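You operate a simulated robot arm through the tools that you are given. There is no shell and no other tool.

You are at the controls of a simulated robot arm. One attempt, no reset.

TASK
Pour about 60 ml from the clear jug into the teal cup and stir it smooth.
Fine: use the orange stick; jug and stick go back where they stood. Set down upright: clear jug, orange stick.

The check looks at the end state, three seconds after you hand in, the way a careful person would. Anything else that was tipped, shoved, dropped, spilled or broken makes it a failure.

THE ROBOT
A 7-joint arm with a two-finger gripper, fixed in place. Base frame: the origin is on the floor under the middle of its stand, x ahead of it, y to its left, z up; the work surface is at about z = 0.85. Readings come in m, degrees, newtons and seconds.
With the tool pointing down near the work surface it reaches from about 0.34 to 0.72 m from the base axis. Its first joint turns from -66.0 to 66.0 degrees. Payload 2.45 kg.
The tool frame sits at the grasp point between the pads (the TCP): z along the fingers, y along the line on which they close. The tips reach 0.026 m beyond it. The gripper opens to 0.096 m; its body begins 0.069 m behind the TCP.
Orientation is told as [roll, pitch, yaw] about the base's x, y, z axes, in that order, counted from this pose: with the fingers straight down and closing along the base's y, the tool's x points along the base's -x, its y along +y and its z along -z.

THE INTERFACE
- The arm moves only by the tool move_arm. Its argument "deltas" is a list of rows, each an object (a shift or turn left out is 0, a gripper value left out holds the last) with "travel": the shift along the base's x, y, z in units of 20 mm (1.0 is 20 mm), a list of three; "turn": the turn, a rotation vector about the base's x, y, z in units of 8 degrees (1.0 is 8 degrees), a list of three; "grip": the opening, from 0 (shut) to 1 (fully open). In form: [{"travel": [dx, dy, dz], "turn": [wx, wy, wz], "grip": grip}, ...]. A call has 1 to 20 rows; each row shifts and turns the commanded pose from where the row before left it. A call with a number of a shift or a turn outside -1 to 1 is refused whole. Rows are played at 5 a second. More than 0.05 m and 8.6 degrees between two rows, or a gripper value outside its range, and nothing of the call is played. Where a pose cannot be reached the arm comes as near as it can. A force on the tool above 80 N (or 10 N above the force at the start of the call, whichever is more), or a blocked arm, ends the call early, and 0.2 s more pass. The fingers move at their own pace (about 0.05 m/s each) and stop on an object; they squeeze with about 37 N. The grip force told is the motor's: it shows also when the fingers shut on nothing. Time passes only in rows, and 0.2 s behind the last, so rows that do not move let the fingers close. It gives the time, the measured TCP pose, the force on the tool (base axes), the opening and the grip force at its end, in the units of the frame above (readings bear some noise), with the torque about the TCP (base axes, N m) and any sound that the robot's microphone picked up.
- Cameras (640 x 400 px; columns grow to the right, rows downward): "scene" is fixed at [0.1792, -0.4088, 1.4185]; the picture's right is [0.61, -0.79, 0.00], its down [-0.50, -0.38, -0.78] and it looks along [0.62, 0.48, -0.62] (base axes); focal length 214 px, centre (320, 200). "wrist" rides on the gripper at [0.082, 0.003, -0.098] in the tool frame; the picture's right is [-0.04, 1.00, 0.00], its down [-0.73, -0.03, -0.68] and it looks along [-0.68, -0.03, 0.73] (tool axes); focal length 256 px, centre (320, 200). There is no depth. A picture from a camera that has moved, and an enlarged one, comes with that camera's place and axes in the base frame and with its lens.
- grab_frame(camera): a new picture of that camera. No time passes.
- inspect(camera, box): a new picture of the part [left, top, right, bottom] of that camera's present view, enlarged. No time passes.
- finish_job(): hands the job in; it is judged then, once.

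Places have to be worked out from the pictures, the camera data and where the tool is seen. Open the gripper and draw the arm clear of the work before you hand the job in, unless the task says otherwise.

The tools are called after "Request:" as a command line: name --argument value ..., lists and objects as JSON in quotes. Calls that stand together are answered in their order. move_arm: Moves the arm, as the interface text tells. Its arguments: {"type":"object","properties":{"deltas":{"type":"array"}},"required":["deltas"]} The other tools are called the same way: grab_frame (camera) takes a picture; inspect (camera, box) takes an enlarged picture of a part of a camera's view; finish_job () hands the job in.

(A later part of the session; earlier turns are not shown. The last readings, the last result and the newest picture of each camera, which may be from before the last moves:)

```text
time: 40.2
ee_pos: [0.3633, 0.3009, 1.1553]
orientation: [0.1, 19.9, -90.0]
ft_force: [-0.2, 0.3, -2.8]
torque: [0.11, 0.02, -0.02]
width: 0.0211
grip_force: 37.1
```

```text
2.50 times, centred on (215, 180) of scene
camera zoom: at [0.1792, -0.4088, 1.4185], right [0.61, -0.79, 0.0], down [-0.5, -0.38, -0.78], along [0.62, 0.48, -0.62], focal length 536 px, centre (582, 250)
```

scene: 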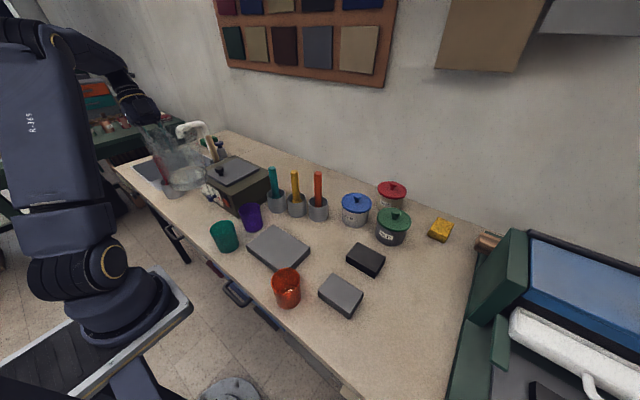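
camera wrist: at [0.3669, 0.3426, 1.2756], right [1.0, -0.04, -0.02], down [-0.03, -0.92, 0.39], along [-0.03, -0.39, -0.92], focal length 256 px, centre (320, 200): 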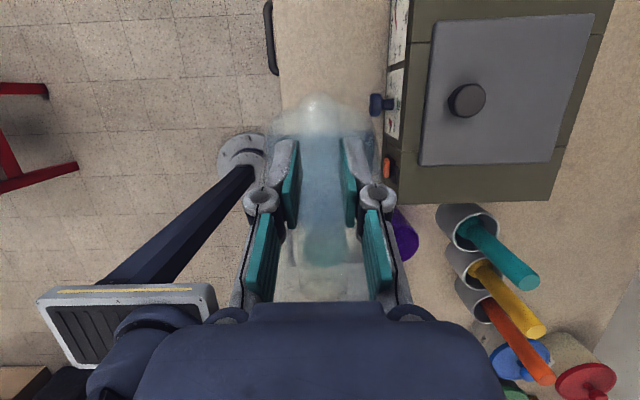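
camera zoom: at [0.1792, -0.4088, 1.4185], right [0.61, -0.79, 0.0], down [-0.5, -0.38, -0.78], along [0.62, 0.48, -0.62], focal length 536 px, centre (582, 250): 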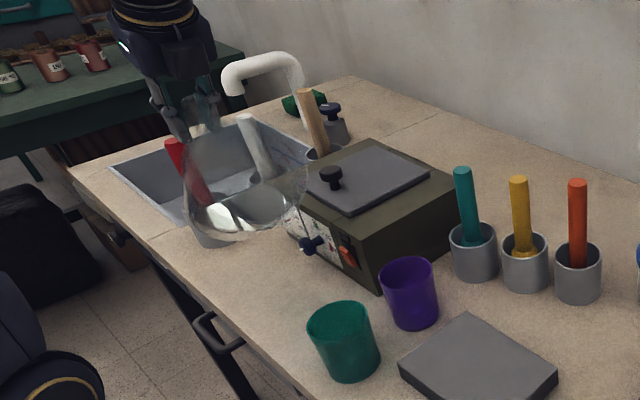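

Request:
inspect --camera "scene" --box '[195, 145, 275, 205]'

Request:
inspect --camera "wrist" --box '[240, 80, 400, 310]'

```text
6.67 times, centred on (235, 175) of scene
camera zoom: at [0.1792, -0.4088, 1.4185], right [0.61, -0.79, 0.0], down [-0.5, -0.38, -0.78], along [0.62, 0.48, -0.62], focal length 1430 px, centre (887, 367)
```

zoom: 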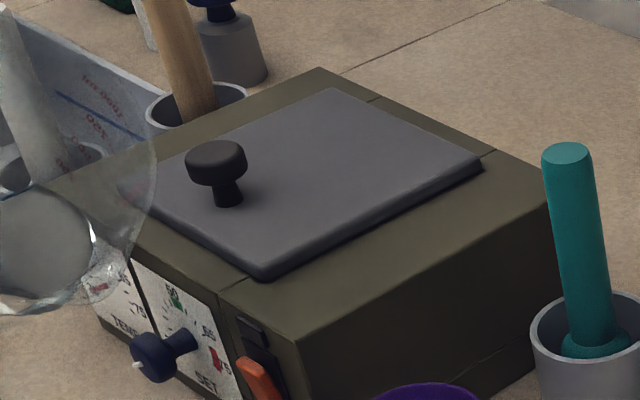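

```text
1.74 times, centred on (320, 195) of wrist
camera zoom: at [0.3669, 0.3426, 1.2756], right [1.0, -0.04, -0.02], down [-0.03, -0.92, 0.39], along [-0.03, -0.39, -0.92], focal length 445 px, centre (320, 209)
```

zoom: 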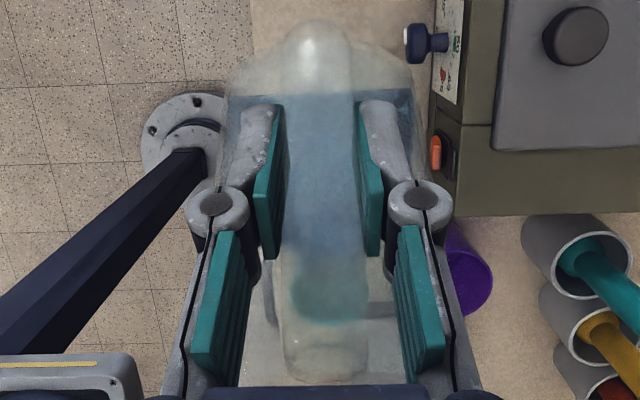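

At 50° the liquid is held behind the lip and nothing has run out. I bring the lip over the cup while tilting on to about 60°, keeping it a few cm above the rim.

Request:
move_arm --deltas '[{"travel": [-0.02, -0.25, -0.4], "turn": [0.15, 0, 0]}, {"travel": [-0.02, -0.25, -0.4], "turn": [0.15, 0, 0]}, {"travel": [-0.02, -0.25, -0.4], "turn": [0.15, 0, 0]}, {"travel": [-0.02, -0.25, -0.4], "turn": [0.15, 0, 0]}, {"travel": [-0.02, -0.25, -0.4], "turn": [0.15, 0, 0]}, {"travel": [-0.02, -0.25, -0.4], "turn": [0.15, 0, 0]}, {"travel": [0, -0.2, -0.4], "turn": [0.15, 0, 0]}, {"travel": [0, 0, -0.3], "turn": [0.2, 0, 0]}, {"travel": [0, 0, 0]}, {"travel": [0, 0, 0]}]'

Request:
grab_frame --camera "wrist"

Request:
inspect --camera "scene" --box '[150, 130, 290, 260]'

Request:
inspect --camera "wrist" --box '[240, 80, 400, 310]'

```text
time: 42.4
ee_pos: [0.362, 0.2659, 1.0941]
orientation: [-0.3, 30.0, -90.1]
ft_force: [0.1, -0.1, -2.2]
torque: [0.07, 0.01, 0.0]
width: 0.021
grip_force: 36.7
```

```text
taken
camera wrist: at [0.3642, 0.287, 1.2192], right [1.0, -0.03, -0.02], down [-0.03, -0.97, 0.22], along [-0.03, -0.22, -0.97], focal length 256 px, centre (320, 200)
```

wrist: 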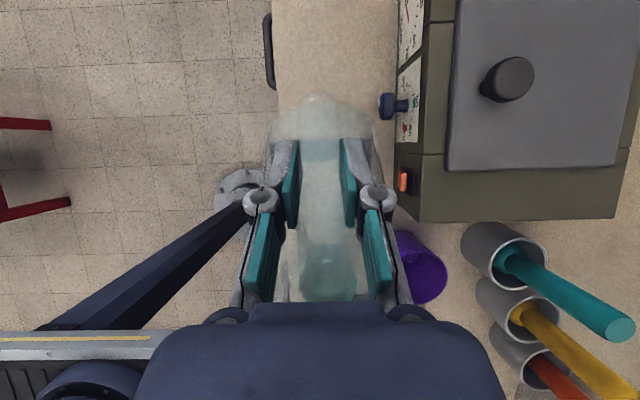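

```text
3.08 times, centred on (220, 195) of scene
camera zoom: at [0.1792, -0.4088, 1.4185], right [0.61, -0.79, 0.0], down [-0.5, -0.38, -0.78], along [0.62, 0.48, -0.62], focal length 660 px, centre (628, 215)
```

zoom: 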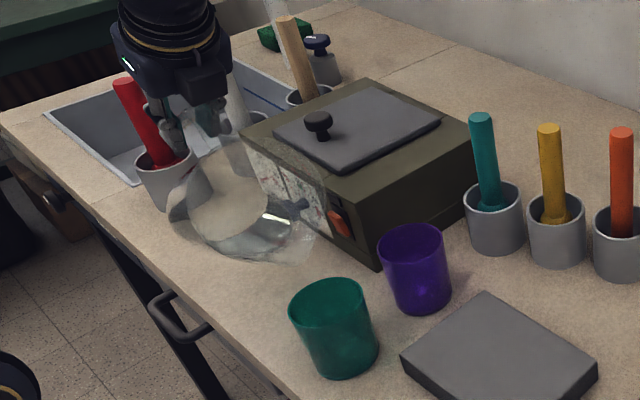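

```text
1.74 times, centred on (320, 195) of wrist
camera zoom: at [0.3642, 0.287, 1.2192], right [1.0, -0.03, -0.02], down [-0.03, -0.97, 0.22], along [-0.03, -0.22, -0.97], focal length 445 px, centre (320, 209)
```

zoom: 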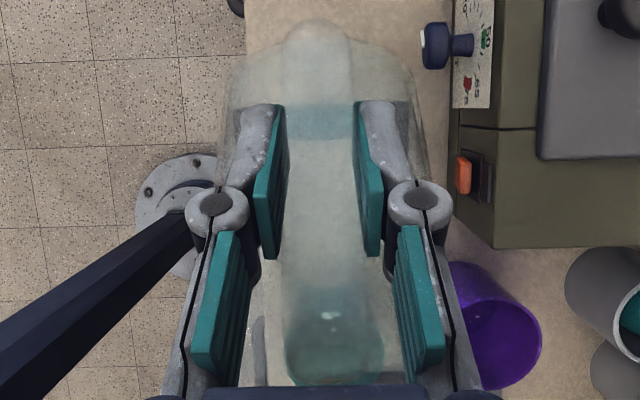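

The picture puts the lip at about (0.364, 0.130, 0.985), right where I computed it, above the cup opening. I tilt on by 4° about the lip, lowering slightly, then look for flow.

Request:
move_arm --deltas '[{"travel": [0, -0.12, -0.07], "turn": [0.17, 0, 0]}, {"travel": [0, -0.12, -0.07], "turn": [0.17, 0, 0]}, {"travel": [0, -0.11, -0.07], "turn": [0.16, 0, 0]}, {"travel": [0, 0, 0]}, {"travel": [0, 0, 0]}, {"travel": [0, 0, 0]}]'

Request:
inspect --camera "scene" --box '[180, 170, 280, 260]'

Request:
inspect --camera "wrist" --box '[250, 80, 390, 310]'

```text
time: 43.8
ee_pos: [0.3607, 0.2581, 1.088]
orientation: [-0.1, 34.0, -90.1]
ft_force: [0.2, -0.7, -2.6]
torque: [0.07, 0.0, -0.02]
width: 0.0214
grip_force: 36.9
```

```text
4.44 times, centred on (230, 215) of scene
camera zoom: at [0.1792, -0.4088, 1.4185], right [0.61, -0.79, 0.0], down [-0.5, -0.38, -0.78], along [0.62, 0.48, -0.62], focal length 953 px, centre (720, 133)
```

zoom: 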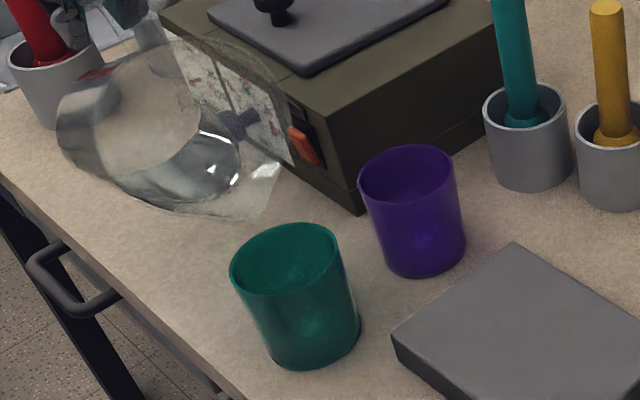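

```text
1.74 times, centred on (320, 195) of wrist
camera zoom: at [0.3643, 0.2707, 1.2157], right [1.0, -0.03, -0.02], down [-0.03, -0.99, 0.15], along [-0.03, -0.15, -0.99], focal length 445 px, centre (320, 209)
```

zoom: 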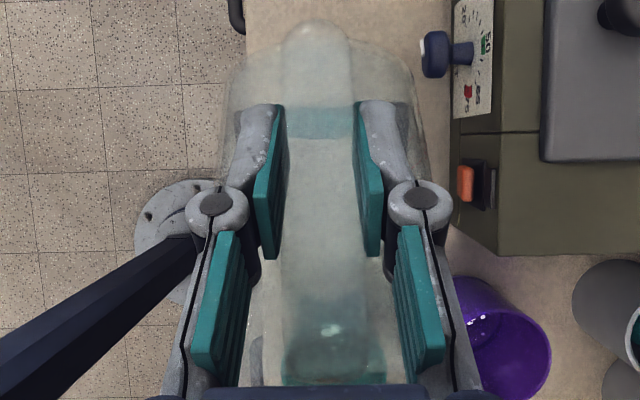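

The lip sits over the cup and no liquid has flowed at 64°. I continue in 2° steps about the lip, watching the cup.

Request:
move_arm --deltas '[{"travel": [0, -0.1, 0.1], "turn": [0.125, 0, 0]}, {"travel": [0, -0.11, 0.11], "turn": [0.125, 0, 0]}, {"travel": [0, 0, 0]}, {"travel": [0, 0, 0]}, {"travel": [0, 0, 0]}, {"travel": [0, 0, 0]}]'

Request:
inspect --camera "scene" --box '[180, 170, 280, 260]'

Request:
inspect --camera "wrist" --box '[250, 200, 390, 310]'

```text
time: 45.2
ee_pos: [0.3619, 0.2556, 1.0924]
orientation: [-0.2, 36.0, -90.1]
ft_force: [-0.2, -0.2, -3.0]
torque: [0.03, 0.02, -0.03]
width: 0.0212
grip_force: 36.6
```

```text
4.44 times, centred on (230, 215) of scene
camera zoom: at [0.1792, -0.4088, 1.4185], right [0.61, -0.79, 0.0], down [-0.5, -0.38, -0.78], along [0.62, 0.48, -0.62], focal length 953 px, centre (720, 133)
```

zoom: 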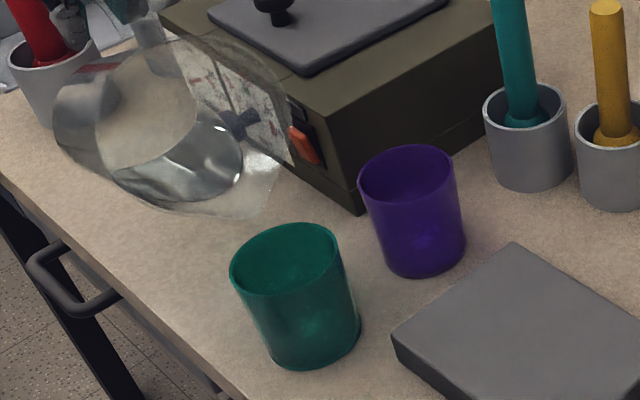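

```text
3.64 times, centred on (320, 255) of wrist
camera zoom: at [0.3644, 0.2623, 1.2207], right [1.0, -0.03, -0.03], down [-0.03, -0.99, 0.12], along [-0.03, -0.12, -0.99], focal length 931 px, centre (320, 0)
```

zoom: 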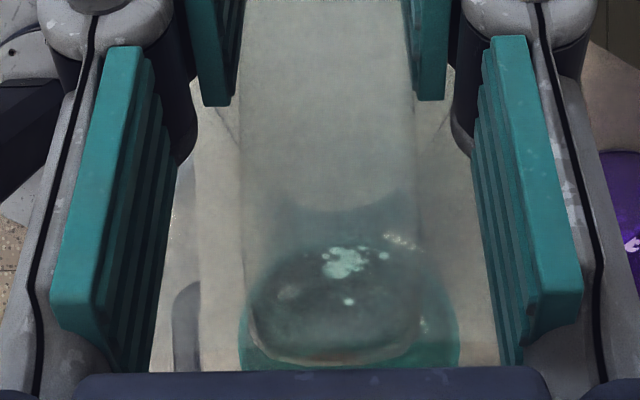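

No flow at 66°. The wrist view confirms the lip at about (0.359, 0.128), inside the cup opening. I step on by 1.5°.

Request:
move_arm --deltas '[{"travel": [0.02, -0.08, 0.08], "turn": [0.1, 0, 0]}, {"travel": [0.02, -0.08, 0.08], "turn": [0.0875, 0, 0]}, {"travel": [0, 0, 0]}, {"travel": [0, 0, 0]}, {"travel": [0, 0, 0]}, {"travel": [0, 0, 0]}]'

Request:
inspect --camera "scene" --box '[180, 170, 280, 260]'

Request:
inspect --camera "wrist" --box '[250, 200, 390, 310]'

```text
time: 46.6
ee_pos: [0.3632, 0.2518, 1.096]
orientation: [-0.1, 37.5, -90.0]
ft_force: [-0.3, 0.4, -3.0]
torque: [0.04, 0.02, 0.01]
width: 0.0215
grip_force: 37.1
```

```text
4.44 times, centred on (230, 215) of scene
camera zoom: at [0.1792, -0.4088, 1.4185], right [0.61, -0.79, 0.0], down [-0.5, -0.38, -0.78], along [0.62, 0.48, -0.62], focal length 953 px, centre (720, 133)
```

zoom: 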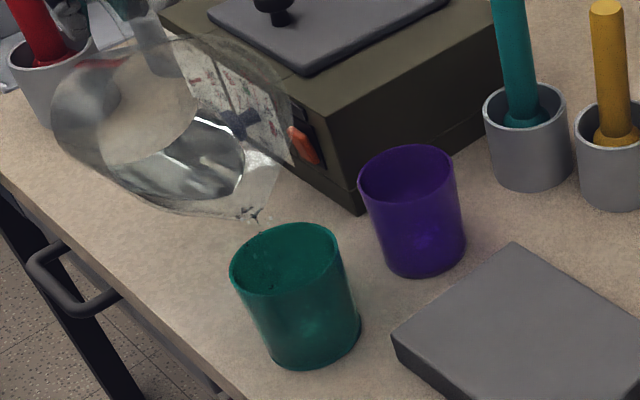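

```text
3.64 times, centred on (320, 255) of wrist
camera zoom: at [0.365, 0.2559, 1.2242], right [1.0, -0.03, -0.03], down [-0.03, -1.0, 0.09], along [-0.03, -0.09, -1.0], focal length 931 px, centre (320, 0)
```

zoom: 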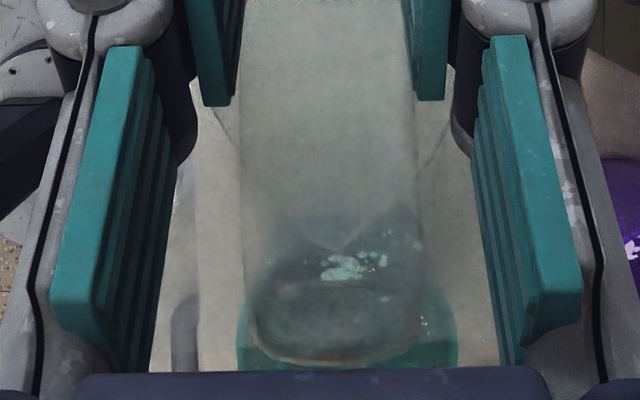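

Flow has just started: droplets fall from the lip and land inside the teal cup. I hold this tilt for about a second and look again.

Request:
move_arm --deltas '[{"travel": [0, 0, 0]}, {"travel": [0, 0, 0]}, {"travel": [0, 0, 0]}, {"travel": [0, 0, 0]}]'

Request:
inspect --camera "scene" --box '[180, 170, 280, 260]'

Request:
inspect --camera "wrist" --box '[250, 200, 390, 310]'

```text
time: 47.6
ee_pos: [0.3616, 0.252, 1.0958]
orientation: [-0.2, 37.6, -90.1]
ft_force: [-0.4, 0.9, -3.5]
torque: [0.02, 0.0, 0.01]
width: 0.0212
grip_force: 37.4
```

```text
4.44 times, centred on (230, 215) of scene
camera zoom: at [0.1792, -0.4088, 1.4185], right [0.61, -0.79, 0.0], down [-0.5, -0.38, -0.78], along [0.62, 0.48, -0.62], focal length 953 px, centre (720, 133)
```

zoom: 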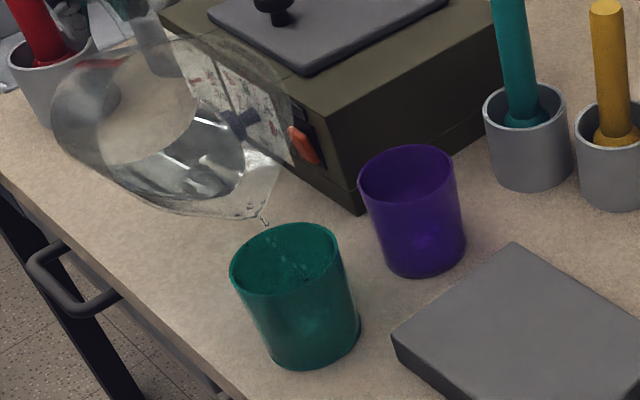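

```text
3.64 times, centred on (320, 255) of wrist
camera zoom: at [0.365, 0.2559, 1.2242], right [1.0, -0.03, -0.03], down [-0.03, -1.0, 0.09], along [-0.03, -0.09, -1.0], focal length 931 px, centre (320, 0)
```

zoom: 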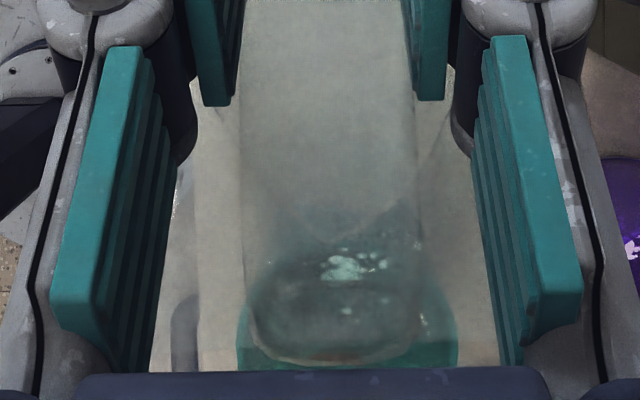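

The stream stays well inside the cup. I tilt a further degree about the lip and let it run, repeating the check.

Request:
move_arm --deltas '[{"travel": [0, -0.1, 0.1], "turn": [0.125, 0, 0]}, {"travel": [0, 0, 0]}, {"travel": [0, 0, 0]}, {"travel": [0, 0, 0]}, {"travel": [0, 0, 0]}, {"travel": [0, 0, 0]}]'

Request:
inspect --camera "scene" --box '[180, 170, 280, 260]'

Request:
inspect --camera "wrist" --box '[250, 200, 390, 310]'

```text
time: 49.0
ee_pos: [0.3636, 0.2507, 1.0976]
orientation: [-0.2, 38.5, -90.2]
ft_force: [-0.5, -0.4, -3.4]
torque: [0.02, 0.01, -0.02]
width: 0.0209
grip_force: 37.4
```

```text
4.44 times, centred on (230, 215) of scene
camera zoom: at [0.1792, -0.4088, 1.4185], right [0.61, -0.79, 0.0], down [-0.5, -0.38, -0.78], along [0.62, 0.48, -0.62], focal length 953 px, centre (720, 133)
```

zoom: 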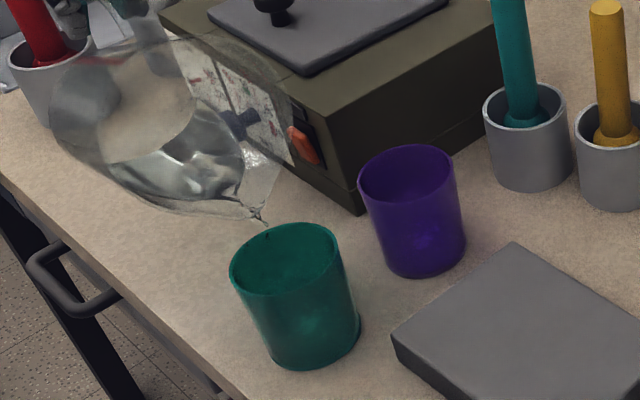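

```text
3.64 times, centred on (320, 255) of wrist
camera zoom: at [0.3649, 0.2521, 1.226], right [1.0, -0.03, -0.03], down [-0.03, -1.0, 0.07], along [-0.03, -0.07, -1.0], focal length 931 px, centre (320, 0)
```

zoom: 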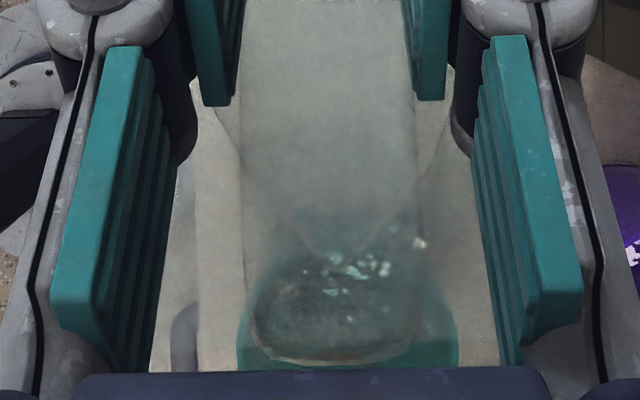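

Flow continues through the spout channel into the cup. I hold at this tilt for 1.6 s and re-check.

Request:
move_arm --deltas '[{"travel": [0, 0, 0]}, {"travel": [0, 0, 0]}, {"travel": [0, 0, 0]}, {"travel": [0, 0, 0]}, {"travel": [0, 0, 0]}, {"travel": [0, 0, 0]}, {"travel": [0, 0, 0]}]'

Request:
inspect --camera "scene" --box '[180, 170, 280, 260]'

Request:
inspect --camera "wrist" --box '[250, 200, 390, 310]'

```text
time: 50.6
ee_pos: [0.3625, 0.2502, 1.0983]
orientation: [-0.2, 38.5, -90.1]
ft_force: [0.4, -0.3, -3.4]
torque: [0.03, 0.0, -0.01]
width: 0.0211
grip_force: 36.6
```

```text
4.44 times, centred on (230, 215) of scene
camera zoom: at [0.1792, -0.4088, 1.4185], right [0.61, -0.79, 0.0], down [-0.5, -0.38, -0.78], along [0.62, 0.48, -0.62], focal length 953 px, centre (720, 133)
```

zoom: 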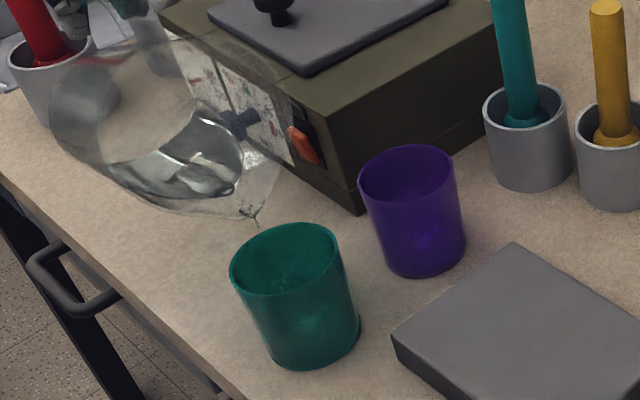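

```text
3.64 times, centred on (320, 255) of wrist
camera zoom: at [0.3649, 0.2521, 1.226], right [1.0, -0.03, -0.03], down [-0.03, -1.0, 0.07], along [-0.03, -0.07, -1.0], focal length 931 px, centre (320, 0)
```

zoom: 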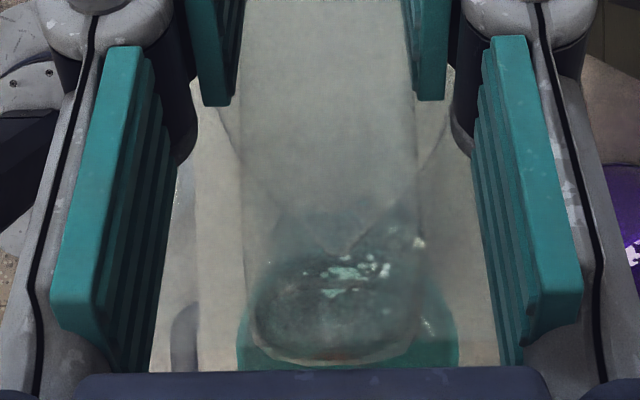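

Request:
inspect --camera "scene" --box '[220, 215, 268, 260]'

Request:
inspect --camera "scene" --box '[185, 170, 255, 225]'

```text
8.89 times, centred on (244, 238) of scene
camera zoom: at [0.1792, -0.4088, 1.4185], right [0.61, -0.79, 0.0], down [-0.5, -0.38, -0.78], along [0.62, 0.48, -0.62], focal length 1906 px, centre (996, -133)
```

zoom: 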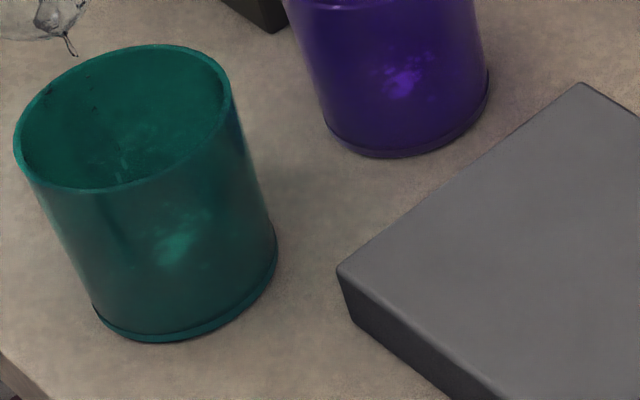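

```text
7.27 times, centred on (220, 198) of scene
camera zoom: at [0.1792, -0.4088, 1.4185], right [0.61, -0.79, 0.0], down [-0.5, -0.38, -0.78], along [0.62, 0.48, -0.62], focal length 1560 px, centre (1047, 218)
```

zoom: 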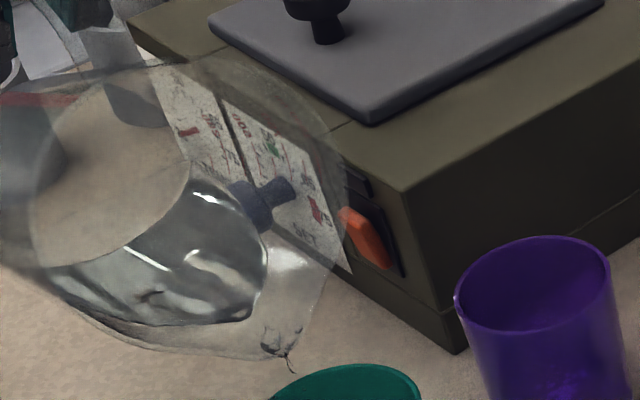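

The stream falls about vertically into the cup, well clear of the rim. I tilt one more degree and hold for about 1.5 s.

Request:
move_arm --deltas '[{"travel": [0, -0.1, 0.1], "turn": [0.125, 0, 0]}, {"travel": [0, 0, 0]}, {"travel": [0, 0, 0]}, {"travel": [0, 0, 0]}, {"travel": [0, 0, 0]}, {"travel": [0, 0, 0]}, {"travel": [0, 0, 0]}]'

Request:
inspect --camera "scene" --box '[185, 170, 265, 260]'

Request:
inspect --camera "wrist" --box '[250, 200, 390, 310]'

```text
time: 52.2
ee_pos: [0.3629, 0.2483, 1.1002]
orientation: [-0.2, 39.6, -90.1]
ft_force: [0.3, 0.6, -3.1]
torque: [0.01, 0.0, 0.0]
width: 0.0212
grip_force: 36.8
```

```text
4.44 times, centred on (225, 215) of scene
camera zoom: at [0.1792, -0.4088, 1.4185], right [0.61, -0.79, 0.0], down [-0.5, -0.38, -0.78], along [0.62, 0.48, -0.62], focal length 953 px, centre (742, 133)
```

zoom: 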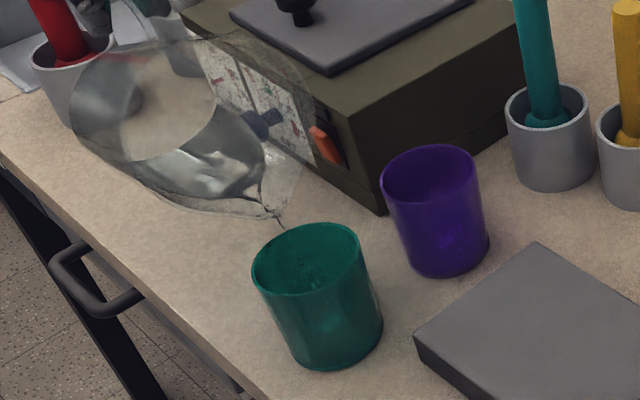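

```text
3.64 times, centred on (320, 255) of wrist
camera zoom: at [0.365, 0.2478, 1.228], right [1.0, -0.03, -0.03], down [-0.03, -1.0, 0.06], along [-0.03, -0.06, -1.0], focal length 931 px, centre (320, 0)
```

zoom: 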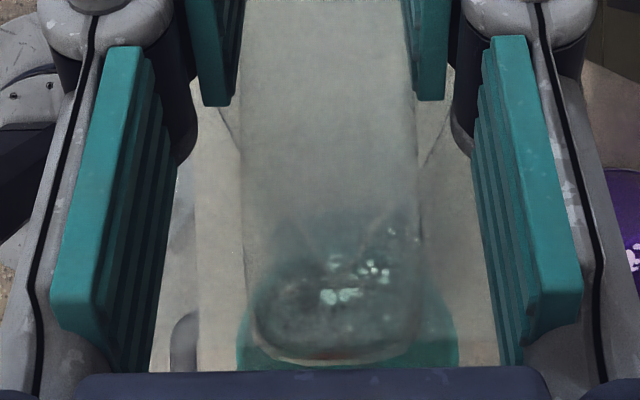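

Flow is a thin steady stream into the cup. I hold for another 1.6 s, then tilt back about the lip by about 8° to stop it.

Request:
move_arm --deltas '[{"travel": [0, 0, 0]}, {"travel": [0, 0, 0]}, {"travel": [0, 0, 0]}, {"travel": [0, 0, 0]}, {"travel": [0, 0, 0]}, {"travel": [0, 0, 0]}, {"travel": [0, 0, 0]}, {"travel": [0, 0.2, -0.2], "turn": [-0.25, 0, 0]}, {"travel": [0, 0.2, -0.2], "turn": [-0.25, 0, 0]}, {"travel": [0, 0.2, -0.2], "turn": [-0.25, 0, 0]}, {"travel": [0, 0.2, -0.2], "turn": [-0.25, 0, 0]}, {"travel": [0, 0, 0]}, {"travel": [0, 0, 0]}, {"travel": [0, 0, 0]}]'

Request:
inspect --camera "scene" --box '[185, 170, 265, 260]'

Request:
inspect --camera "wrist" --box '[250, 200, 390, 310]'

Request:
inspect --camera "scene" --box '[220, 215, 268, 260]'

```text
time: 55.2
ee_pos: [0.3625, 0.2639, 1.0827]
orientation: [-0.2, 31.5, -90.2]
ft_force: [-1.0, -0.4, -2.6]
torque: [0.04, -0.01, -0.01]
width: 0.0213
grip_force: 37.0
```

```text
4.44 times, centred on (225, 215) of scene
camera zoom: at [0.1792, -0.4088, 1.4185], right [0.61, -0.79, 0.0], down [-0.5, -0.38, -0.78], along [0.62, 0.48, -0.62], focal length 953 px, centre (742, 133)
```

zoom: 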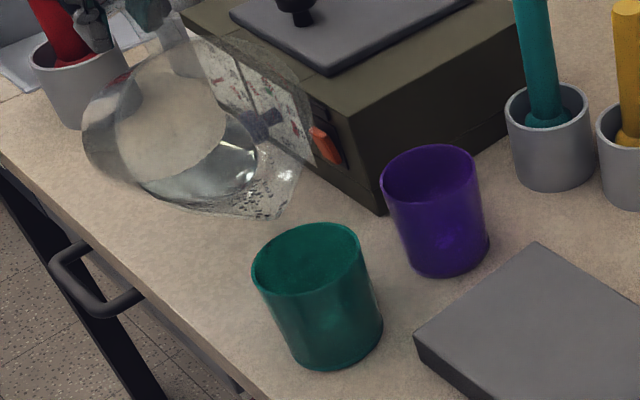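

```text
3.64 times, centred on (320, 255) of wrist
camera zoom: at [0.3648, 0.2816, 1.2105], right [1.0, -0.03, -0.02], down [-0.03, -0.98, 0.2], along [-0.03, -0.2, -0.98], focal length 931 px, centre (320, 0)
```

zoom: 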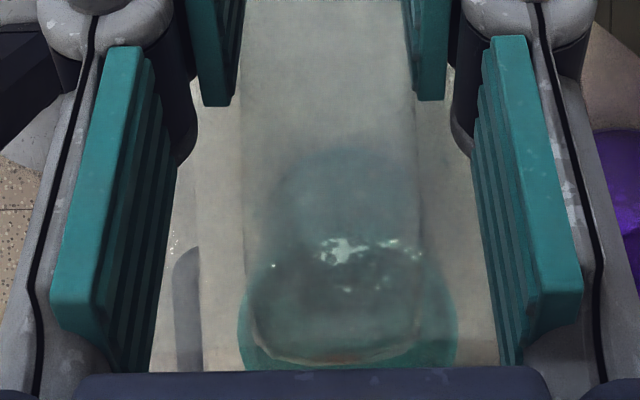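

```text
8.89 times, centred on (244, 238) of scene
camera zoom: at [0.1792, -0.4088, 1.4185], right [0.61, -0.79, 0.0], down [-0.5, -0.38, -0.78], along [0.62, 0.48, -0.62], focal length 1906 px, centre (996, -133)
```

zoom: 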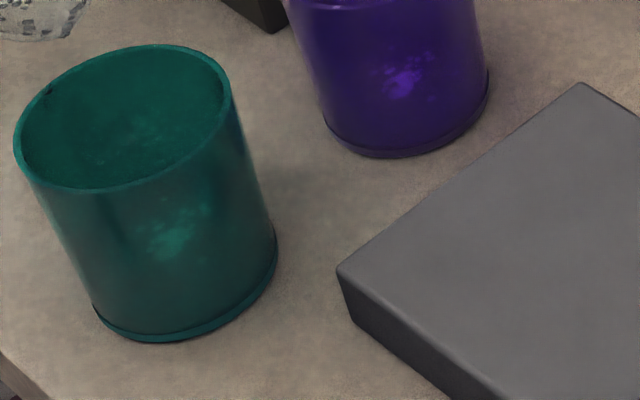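

The flow has stopped; a few drops cling inside the spout. To judge how much has gone over, I tilt back upright at the same reference pose as before and compare the jug's level.

Request:
move_arm --deltas '[{"travel": [0, 0, 0.5], "turn": [-0.3, 0, 0]}, {"travel": [0, 0.2, 0.5], "turn": [-0.5, 0, 0]}, {"travel": [0, 0.2, 0.5], "turn": [-0.6, 0, 0]}, {"travel": [0, 0.2, 0.5], "turn": [-0.6, 0, 0]}, {"travel": [0, 0.2, 0.5], "turn": [-0.6, 0, 0]}, {"travel": [0, 0.2, 0.5], "turn": [-0.6, 0, 0]}, {"travel": [0, 0.2, 0.4], "turn": [-0.6, 0, 0]}, {"travel": [0, 0.2, 0.27], "turn": [-0.6, 0, 0]}, {"travel": [0, 0.2, 0], "turn": [-0.6, 0, 0]}, {"travel": [0, 0.2, 0], "turn": [-0.6, 0, 0]}, {"travel": [0.05, 0.05, 0], "turn": [-0.6, 0, 0]}, {"travel": [0.04, 0, 0], "turn": [-0.6, 0, 0]}, {"travel": [0, 0, 0], "turn": [-0.5, 0, 0]}, {"travel": [0, 0, 0], "turn": [-0.39, 0, 0]}, {"travel": [0, 0, 0]}, {"travel": [0, 0, 0]}, {"travel": [0, 0, 0]}, {"travel": [0, 0, 0]}, {"travel": [0, 0, 0]}]'

Request:
inspect --camera "scene" --box '[150, 115, 240, 195]'

Request:
inspect --camera "scene" --box '[220, 215, 268, 260]'

Request:
grab_frame --camera "wrist"

```text
time: 59.2
ee_pos: [0.3653, 0.2995, 1.157]
orientation: [-0.1, -30.0, -90.2]
ft_force: [0.0, 0.1, -1.2]
torque: [0.27, 0.0, 0.01]
width: 0.0212
grip_force: 36.8
```

```text
5.00 times, centred on (195, 155) of scene
camera zoom: at [0.1792, -0.4088, 1.4185], right [0.61, -0.79, 0.0], down [-0.5, -0.38, -0.78], along [0.62, 0.48, -0.62], focal length 1072 px, centre (945, 425)
```

zoom: 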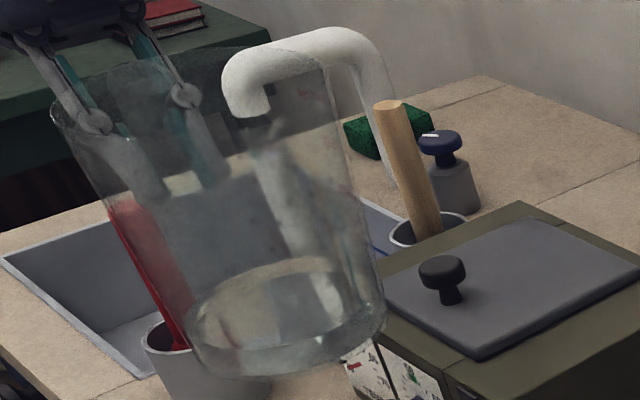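

```text
8.89 times, centred on (244, 238) of scene
camera zoom: at [0.1792, -0.4088, 1.4185], right [0.61, -0.79, 0.0], down [-0.5, -0.38, -0.78], along [0.62, 0.48, -0.62], focal length 1906 px, centre (996, -133)
```

zoom: 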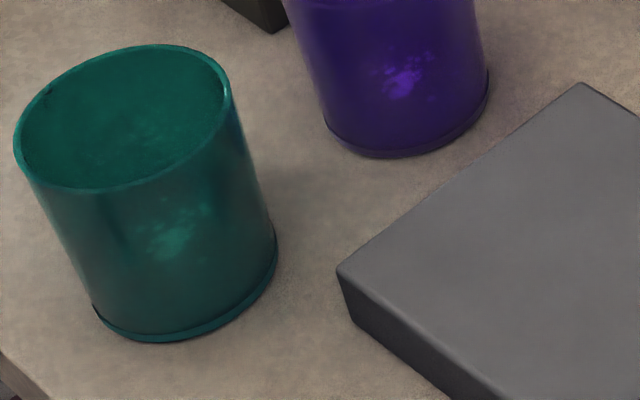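

```text
taken
camera wrist: at [0.3671, 0.419, 1.2021], right [1.0, -0.04, 0.02], down [-0.03, -0.3, 0.95], along [-0.03, -0.95, -0.3], focal length 256 px, centre (320, 200)
```

wrist: 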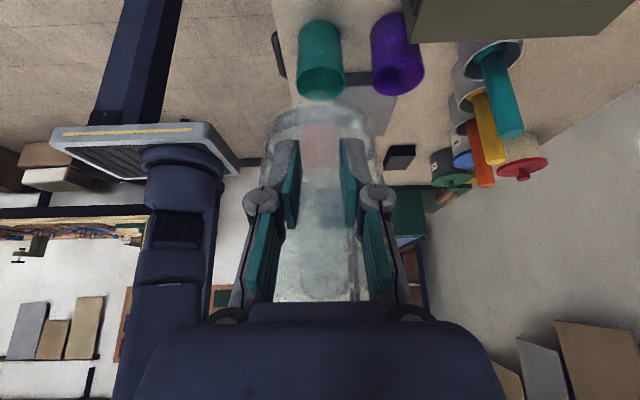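

Request:
inspect --camera "scene" --box '[180, 160, 232, 195]'

Request:
move_arm --deltas '[{"travel": [0, 0, 0]}]'

Request:
move_arm --deltas '[{"travel": [0, 0, 0]}]'

Request:
move_arm --deltas '[{"travel": [0, 0, 0]}]'

Request:
move_arm --deltas '[{"travel": [0, 0, 0]}]'

Request:
move_arm --deltas '[{"travel": [0, 0, 0]}]'

Request:
move_arm --deltas '[{"travel": [0, 0, 0]}]'

```text
11.43 times, centred on (206, 178) of scene
camera zoom: at [0.1792, -0.4088, 1.4185], right [0.61, -0.79, 0.0], down [-0.5, -0.38, -0.78], along [0.62, 0.48, -0.62], focal length 2451 px, centre (1623, 457)
```

zoom: 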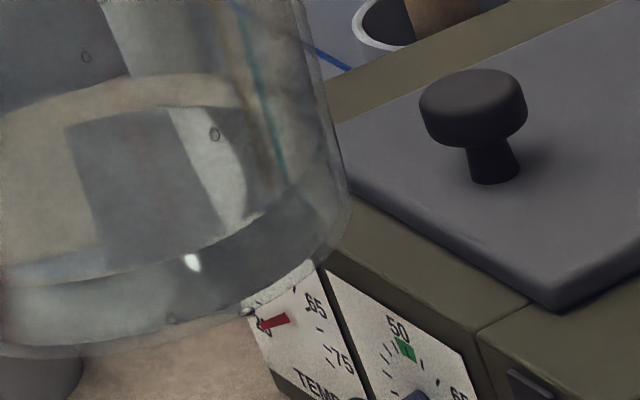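

```text
time: 59.6
ee_pos: [0.3642, 0.3001, 1.1574]
orientation: [-0.1, -30.0, -90.1]
ft_force: [-0.1, 0.3, -2.1]
torque: [0.24, -0.01, -0.04]
width: 0.0211
grip_force: 37.1
```

```text
time: 60.0
ee_pos: [0.3648, 0.3007, 1.1587]
orientation: [-0.1, -30.0, -90.2]
ft_force: [-1.0, -0.6, -3.9]
torque: [0.25, 0.03, 0.03]
width: 0.0209
grip_force: 37.1
```

```text
time: 60.4
ee_pos: [0.3633, 0.3, 1.1575]
orientation: [-0.2, -29.9, -90.0]
ft_force: [0.4, -0.4, -3.7]
torque: [0.26, -0.02, 0.03]
width: 0.0214
grip_force: 37.3
```

```text
time: 60.8
ee_pos: [0.3652, 0.2999, 1.1573]
orientation: [0.0, -30.0, -90.2]
ft_force: [-0.8, -0.2, -3.2]
torque: [0.26, -0.01, 0.01]
width: 0.0213
grip_force: 36.9
```

```text
time: 61.2
ee_pos: [0.3646, 0.3001, 1.1568]
orientation: [-0.1, -30.0, -90.0]
ft_force: [-0.2, 0.0, -1.8]
torque: [0.24, -0.01, -0.02]
width: 0.0211
grip_force: 36.6
```

```text
time: 61.6
ee_pos: [0.3637, 0.2996, 1.1579]
orientation: [-0.1, -30.0, -90.1]
ft_force: [-0.2, 1.0, -2.3]
torque: [0.23, 0.0, 0.0]
width: 0.0212
grip_force: 37.4
```

Torque averages 0.250 now against 0.269 before, which suggests only about 20 ml has gone over. I take the same enlarged cup view as at the start for a direct comparison.

Request:
inspect --camera "scene" --box '[195, 190, 285, 260]'

Request:
inspect --camera "wrist" --box '[280, 0, 440, 110]'

```text
5.71 times, centred on (240, 225) of scene
camera zoom: at [0.1792, -0.4088, 1.4185], right [0.61, -0.79, 0.0], down [-0.5, -0.38, -0.78], along [0.62, 0.48, -0.62], focal length 1226 px, centre (777, 57)
```

zoom: 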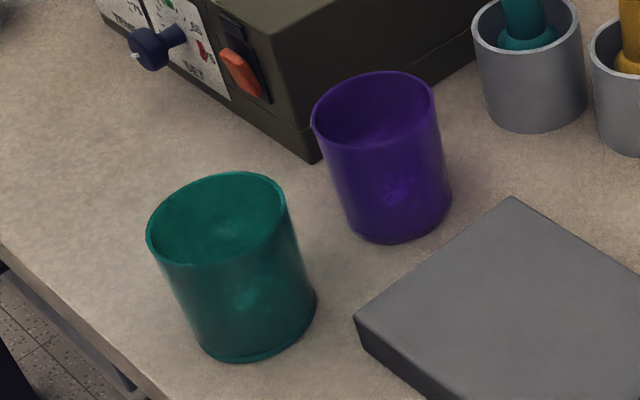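

```text
3.64 times, centred on (360, 55) of wrist
camera zoom: at [0.3671, 0.419, 1.2021], right [1.0, -0.04, 0.02], down [-0.03, -0.3, 0.95], along [-0.03, -0.95, -0.3], focal length 931 px, centre (174, 727)
```

zoom: 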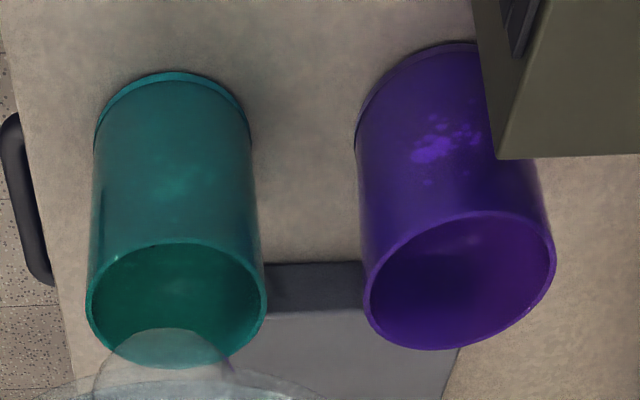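

The lumps in the teal cup have risen only about 3–5 mm compared with the untouched purple cup, so roughly 15–20 ml is in. I go back to the pouring position and tilt to about 70.5°.

Request:
move_arm --deltas '[{"turn": [0.4, 0, 0]}, {"turn": [0.6, 0, 0]}, {"turn": [0.6, 0, 0]}, {"turn": [0.6, 0, 0]}, {"turn": [0.6, 0, 0]}, {"turn": [0.6, 0, 0]}, {"turn": [0.6, 0, 0]}, {"travel": [-0.02, -0.2, -0.4], "turn": [0.6, 0, 0]}, {"travel": [-0.02, -0.3, -0.5], "turn": [0.6, 0, 0]}, {"travel": [-0.02, -0.3, -0.5], "turn": [0.6, 0, 0]}, {"travel": [-0.02, -0.3, -0.5], "turn": [0.6, 0, 0]}, {"travel": [0, -0.3, -0.5], "turn": [0.5, 0, 0]}, {"travel": [0, -0.25, -0.5], "turn": [0.4, 0, 0]}, {"travel": [0, -0.15, -0.45], "turn": [0.4, 0, 0]}, {"travel": [0, 0, -0.3], "turn": [0.39, 0, 0]}, {"travel": [0, 0, 0]}]'

Request:
inspect --camera "scene" --box '[185, 170, 265, 260]'

```text
time: 65.0
ee_pos: [0.3635, 0.2647, 1.0844]
orientation: [0.0, 34.6, -90.1]
ft_force: [-0.3, 1.0, -3.4]
torque: [0.03, 0.01, 0.03]
width: 0.0214
grip_force: 36.8
```

```text
4.44 times, centred on (225, 215) of scene
camera zoom: at [0.1792, -0.4088, 1.4185], right [0.61, -0.79, 0.0], down [-0.5, -0.38, -0.78], along [0.62, 0.48, -0.62], focal length 953 px, centre (742, 133)
```

zoom: 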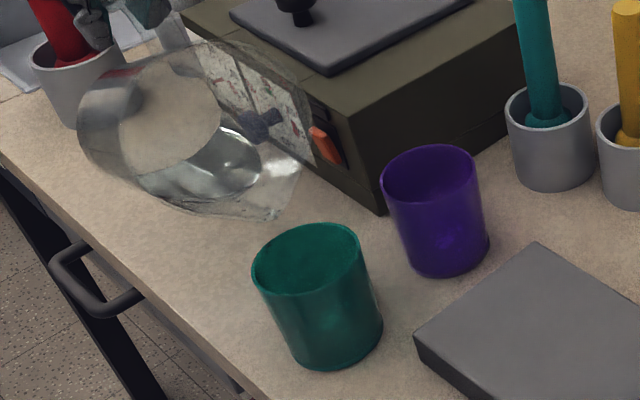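

The jug is at 64.6° with the lip at about y 0.138 over the cup. I now tilt to 70.5° about the lip and let it run for 2 s.

Request:
move_arm --deltas '[{"travel": [0, -0.25, 0.19], "turn": [0.185, 0, 0]}, {"travel": [0, -0.25, 0.19], "turn": [0.185, 0, 0]}, {"travel": [0, -0.25, 0.19], "turn": [0.185, 0, 0]}, {"travel": [0, -0.24, 0.19], "turn": [0.185, 0, 0]}, {"travel": [0, 0, 0]}, {"travel": [0, 0, 0]}, {"travel": [0, 0, 0]}, {"travel": [0, 0, 0]}, {"travel": [0, 0, 0]}, {"travel": [0, 0, 0]}]'

Request:
inspect --camera "scene" --box '[185, 170, 265, 260]'

Request:
inspect --camera "wrist" --box '[250, 200, 390, 310]'

```text
time: 67.2
ee_pos: [0.3626, 0.2442, 1.0996]
orientation: [-0.2, 40.6, -90.2]
ft_force: [-0.5, 0.0, -3.0]
torque: [0.01, 0.02, -0.05]
width: 0.0213
grip_force: 36.8
```

```text
4.44 times, centred on (225, 215) of scene
camera zoom: at [0.1792, -0.4088, 1.4185], right [0.61, -0.79, 0.0], down [-0.5, -0.38, -0.78], along [0.62, 0.48, -0.62], focal length 953 px, centre (742, 133)
```

zoom: 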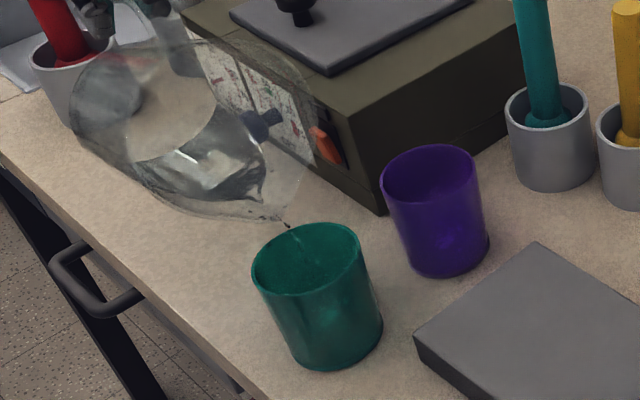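

```text
3.64 times, centred on (320, 255) of wrist
camera zoom: at [0.3652, 0.2417, 1.2278], right [1.0, -0.03, -0.03], down [-0.03, -1.0, 0.04], along [-0.03, -0.04, -1.0], focal length 931 px, centre (320, 0)
```

zoom: 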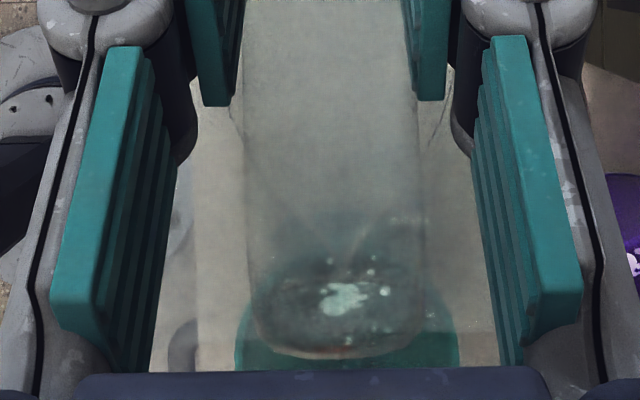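

A steady thin stream is landing inside the cup. I hold this tilt for 3 s.

Request:
move_arm --deltas '[{"travel": [0, 0, 0]}, {"travel": [0, 0, 0]}, {"travel": [0, 0, 0]}, {"travel": [0, 0, 0]}, {"travel": [0, 0, 0]}, {"travel": [0, 0, 0]}, {"travel": [0, 0, 0]}, {"travel": [0, 0, 0]}, {"travel": [0, 0, 0]}, {"travel": [0, 0, 0]}, {"travel": [0, 0, 0]}, {"travel": [0, 0, 0]}, {"travel": [0, 0, 0]}, {"travel": [0, 0, 0]}]'

Request:
inspect --camera "scene" --box '[185, 170, 265, 260]'

Request:
inspect --camera "wrist" --box '[250, 200, 390, 310]'

Request:
inspect --camera "scene" --box '[195, 190, 285, 260]'

```text
time: 70.2
ee_pos: [0.363, 0.245, 1.0995]
orientation: [-0.2, 40.6, -90.1]
ft_force: [0.5, -0.8, -2.2]
torque: [0.02, 0.0, -0.03]
width: 0.0211
grip_force: 36.9
```

```text
4.44 times, centred on (225, 215) of scene
camera zoom: at [0.1792, -0.4088, 1.4185], right [0.61, -0.79, 0.0], down [-0.5, -0.38, -0.78], along [0.62, 0.48, -0.62], focal length 953 px, centre (742, 133)
```

zoom: 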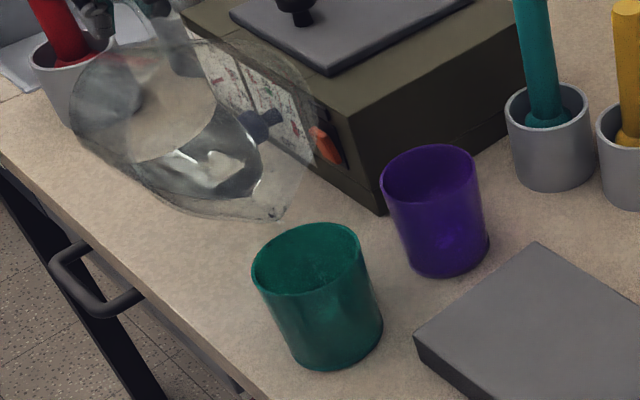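

```text
3.64 times, centred on (320, 255) of wrist
camera zoom: at [0.3652, 0.2417, 1.2278], right [1.0, -0.03, -0.03], down [-0.03, -1.0, 0.04], along [-0.03, -0.04, -1.0], focal length 931 px, centre (320, 0)
```

zoom: 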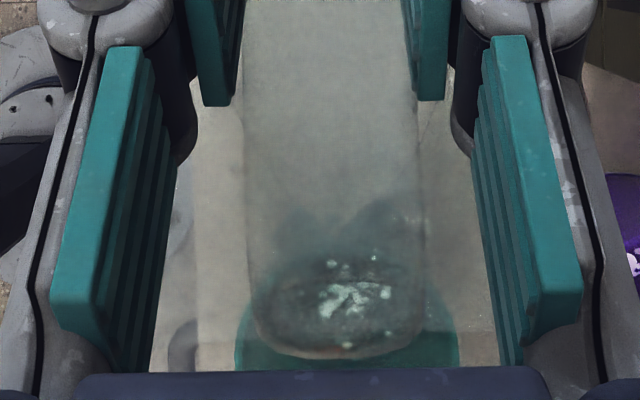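

```text
5.71 times, centred on (240, 225) of scene
camera zoom: at [0.1792, -0.4088, 1.4185], right [0.61, -0.79, 0.0], down [-0.5, -0.38, -0.78], along [0.62, 0.48, -0.62], focal length 1226 px, centre (777, 57)
```

zoom: 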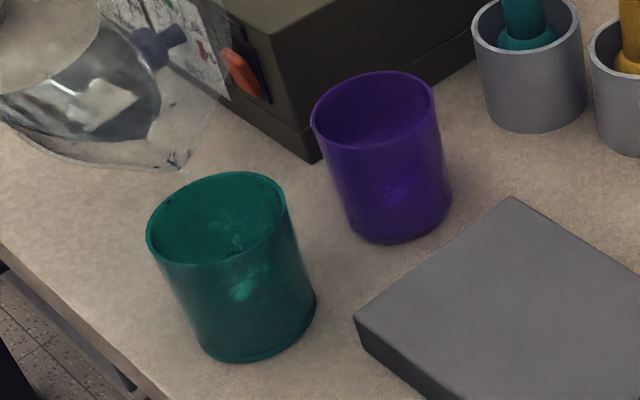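

Flow has nearly stopped at this tilt, and the lump patch has risen by about 11 mm in total, so roughly 35 ml is in. I tilt one more degree about the lip and let it run for 2 s.

Request:
move_arm --deltas '[{"travel": [0, -0.12, 0.1], "turn": [0.125, 0, 0]}, {"travel": [0, 0, 0]}, {"travel": [0, 0, 0]}, {"travel": [0, 0, 0]}, {"travel": [0, 0, 0]}, {"travel": [0, 0, 0]}, {"travel": [0, 0, 0]}, {"travel": [0, 0, 0]}, {"travel": [0, 0, 0]}, {"travel": [0, 0, 0]}]'

Request:
inspect --camera "scene" --box '[195, 190, 285, 260]'

Request:
inspect --camera "wrist" --box '[250, 200, 390, 310]'

```text
time: 72.4
ee_pos: [0.3624, 0.2422, 1.1027]
orientation: [-0.3, 41.6, -90.1]
ft_force: [-0.5, -0.3, -3.2]
torque: [0.04, -0.01, 0.02]
width: 0.0213
grip_force: 36.9
```

```text
5.71 times, centred on (240, 225) of scene
camera zoom: at [0.1792, -0.4088, 1.4185], right [0.61, -0.79, 0.0], down [-0.5, -0.38, -0.78], along [0.62, 0.48, -0.62], focal length 1226 px, centre (777, 57)
```

zoom: 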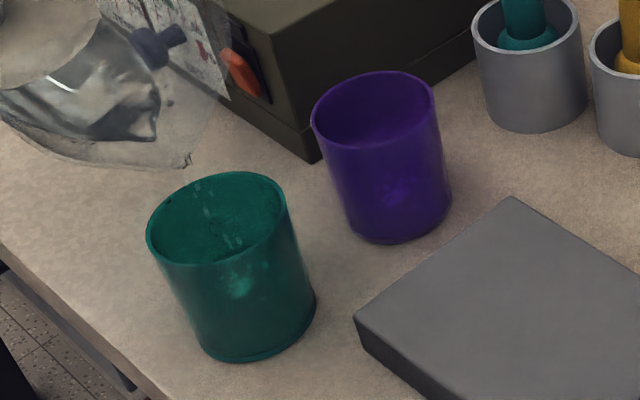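

```text
3.64 times, centred on (320, 255) of wrist
camera zoom: at [0.3651, 0.2375, 1.2299], right [1.0, -0.03, -0.03], down [-0.03, -1.0, 0.02], along [-0.03, -0.02, -1.0], focal length 931 px, centre (320, 0)
```

zoom: 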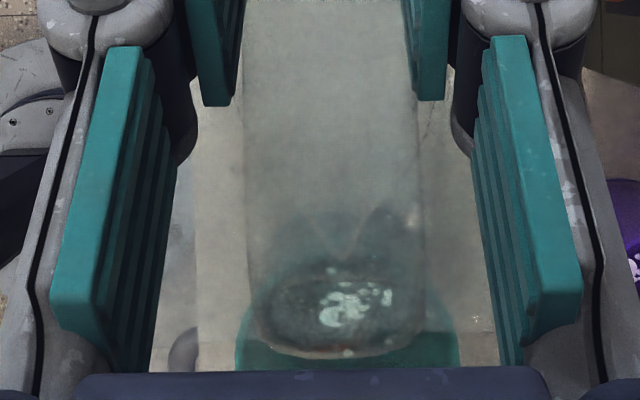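

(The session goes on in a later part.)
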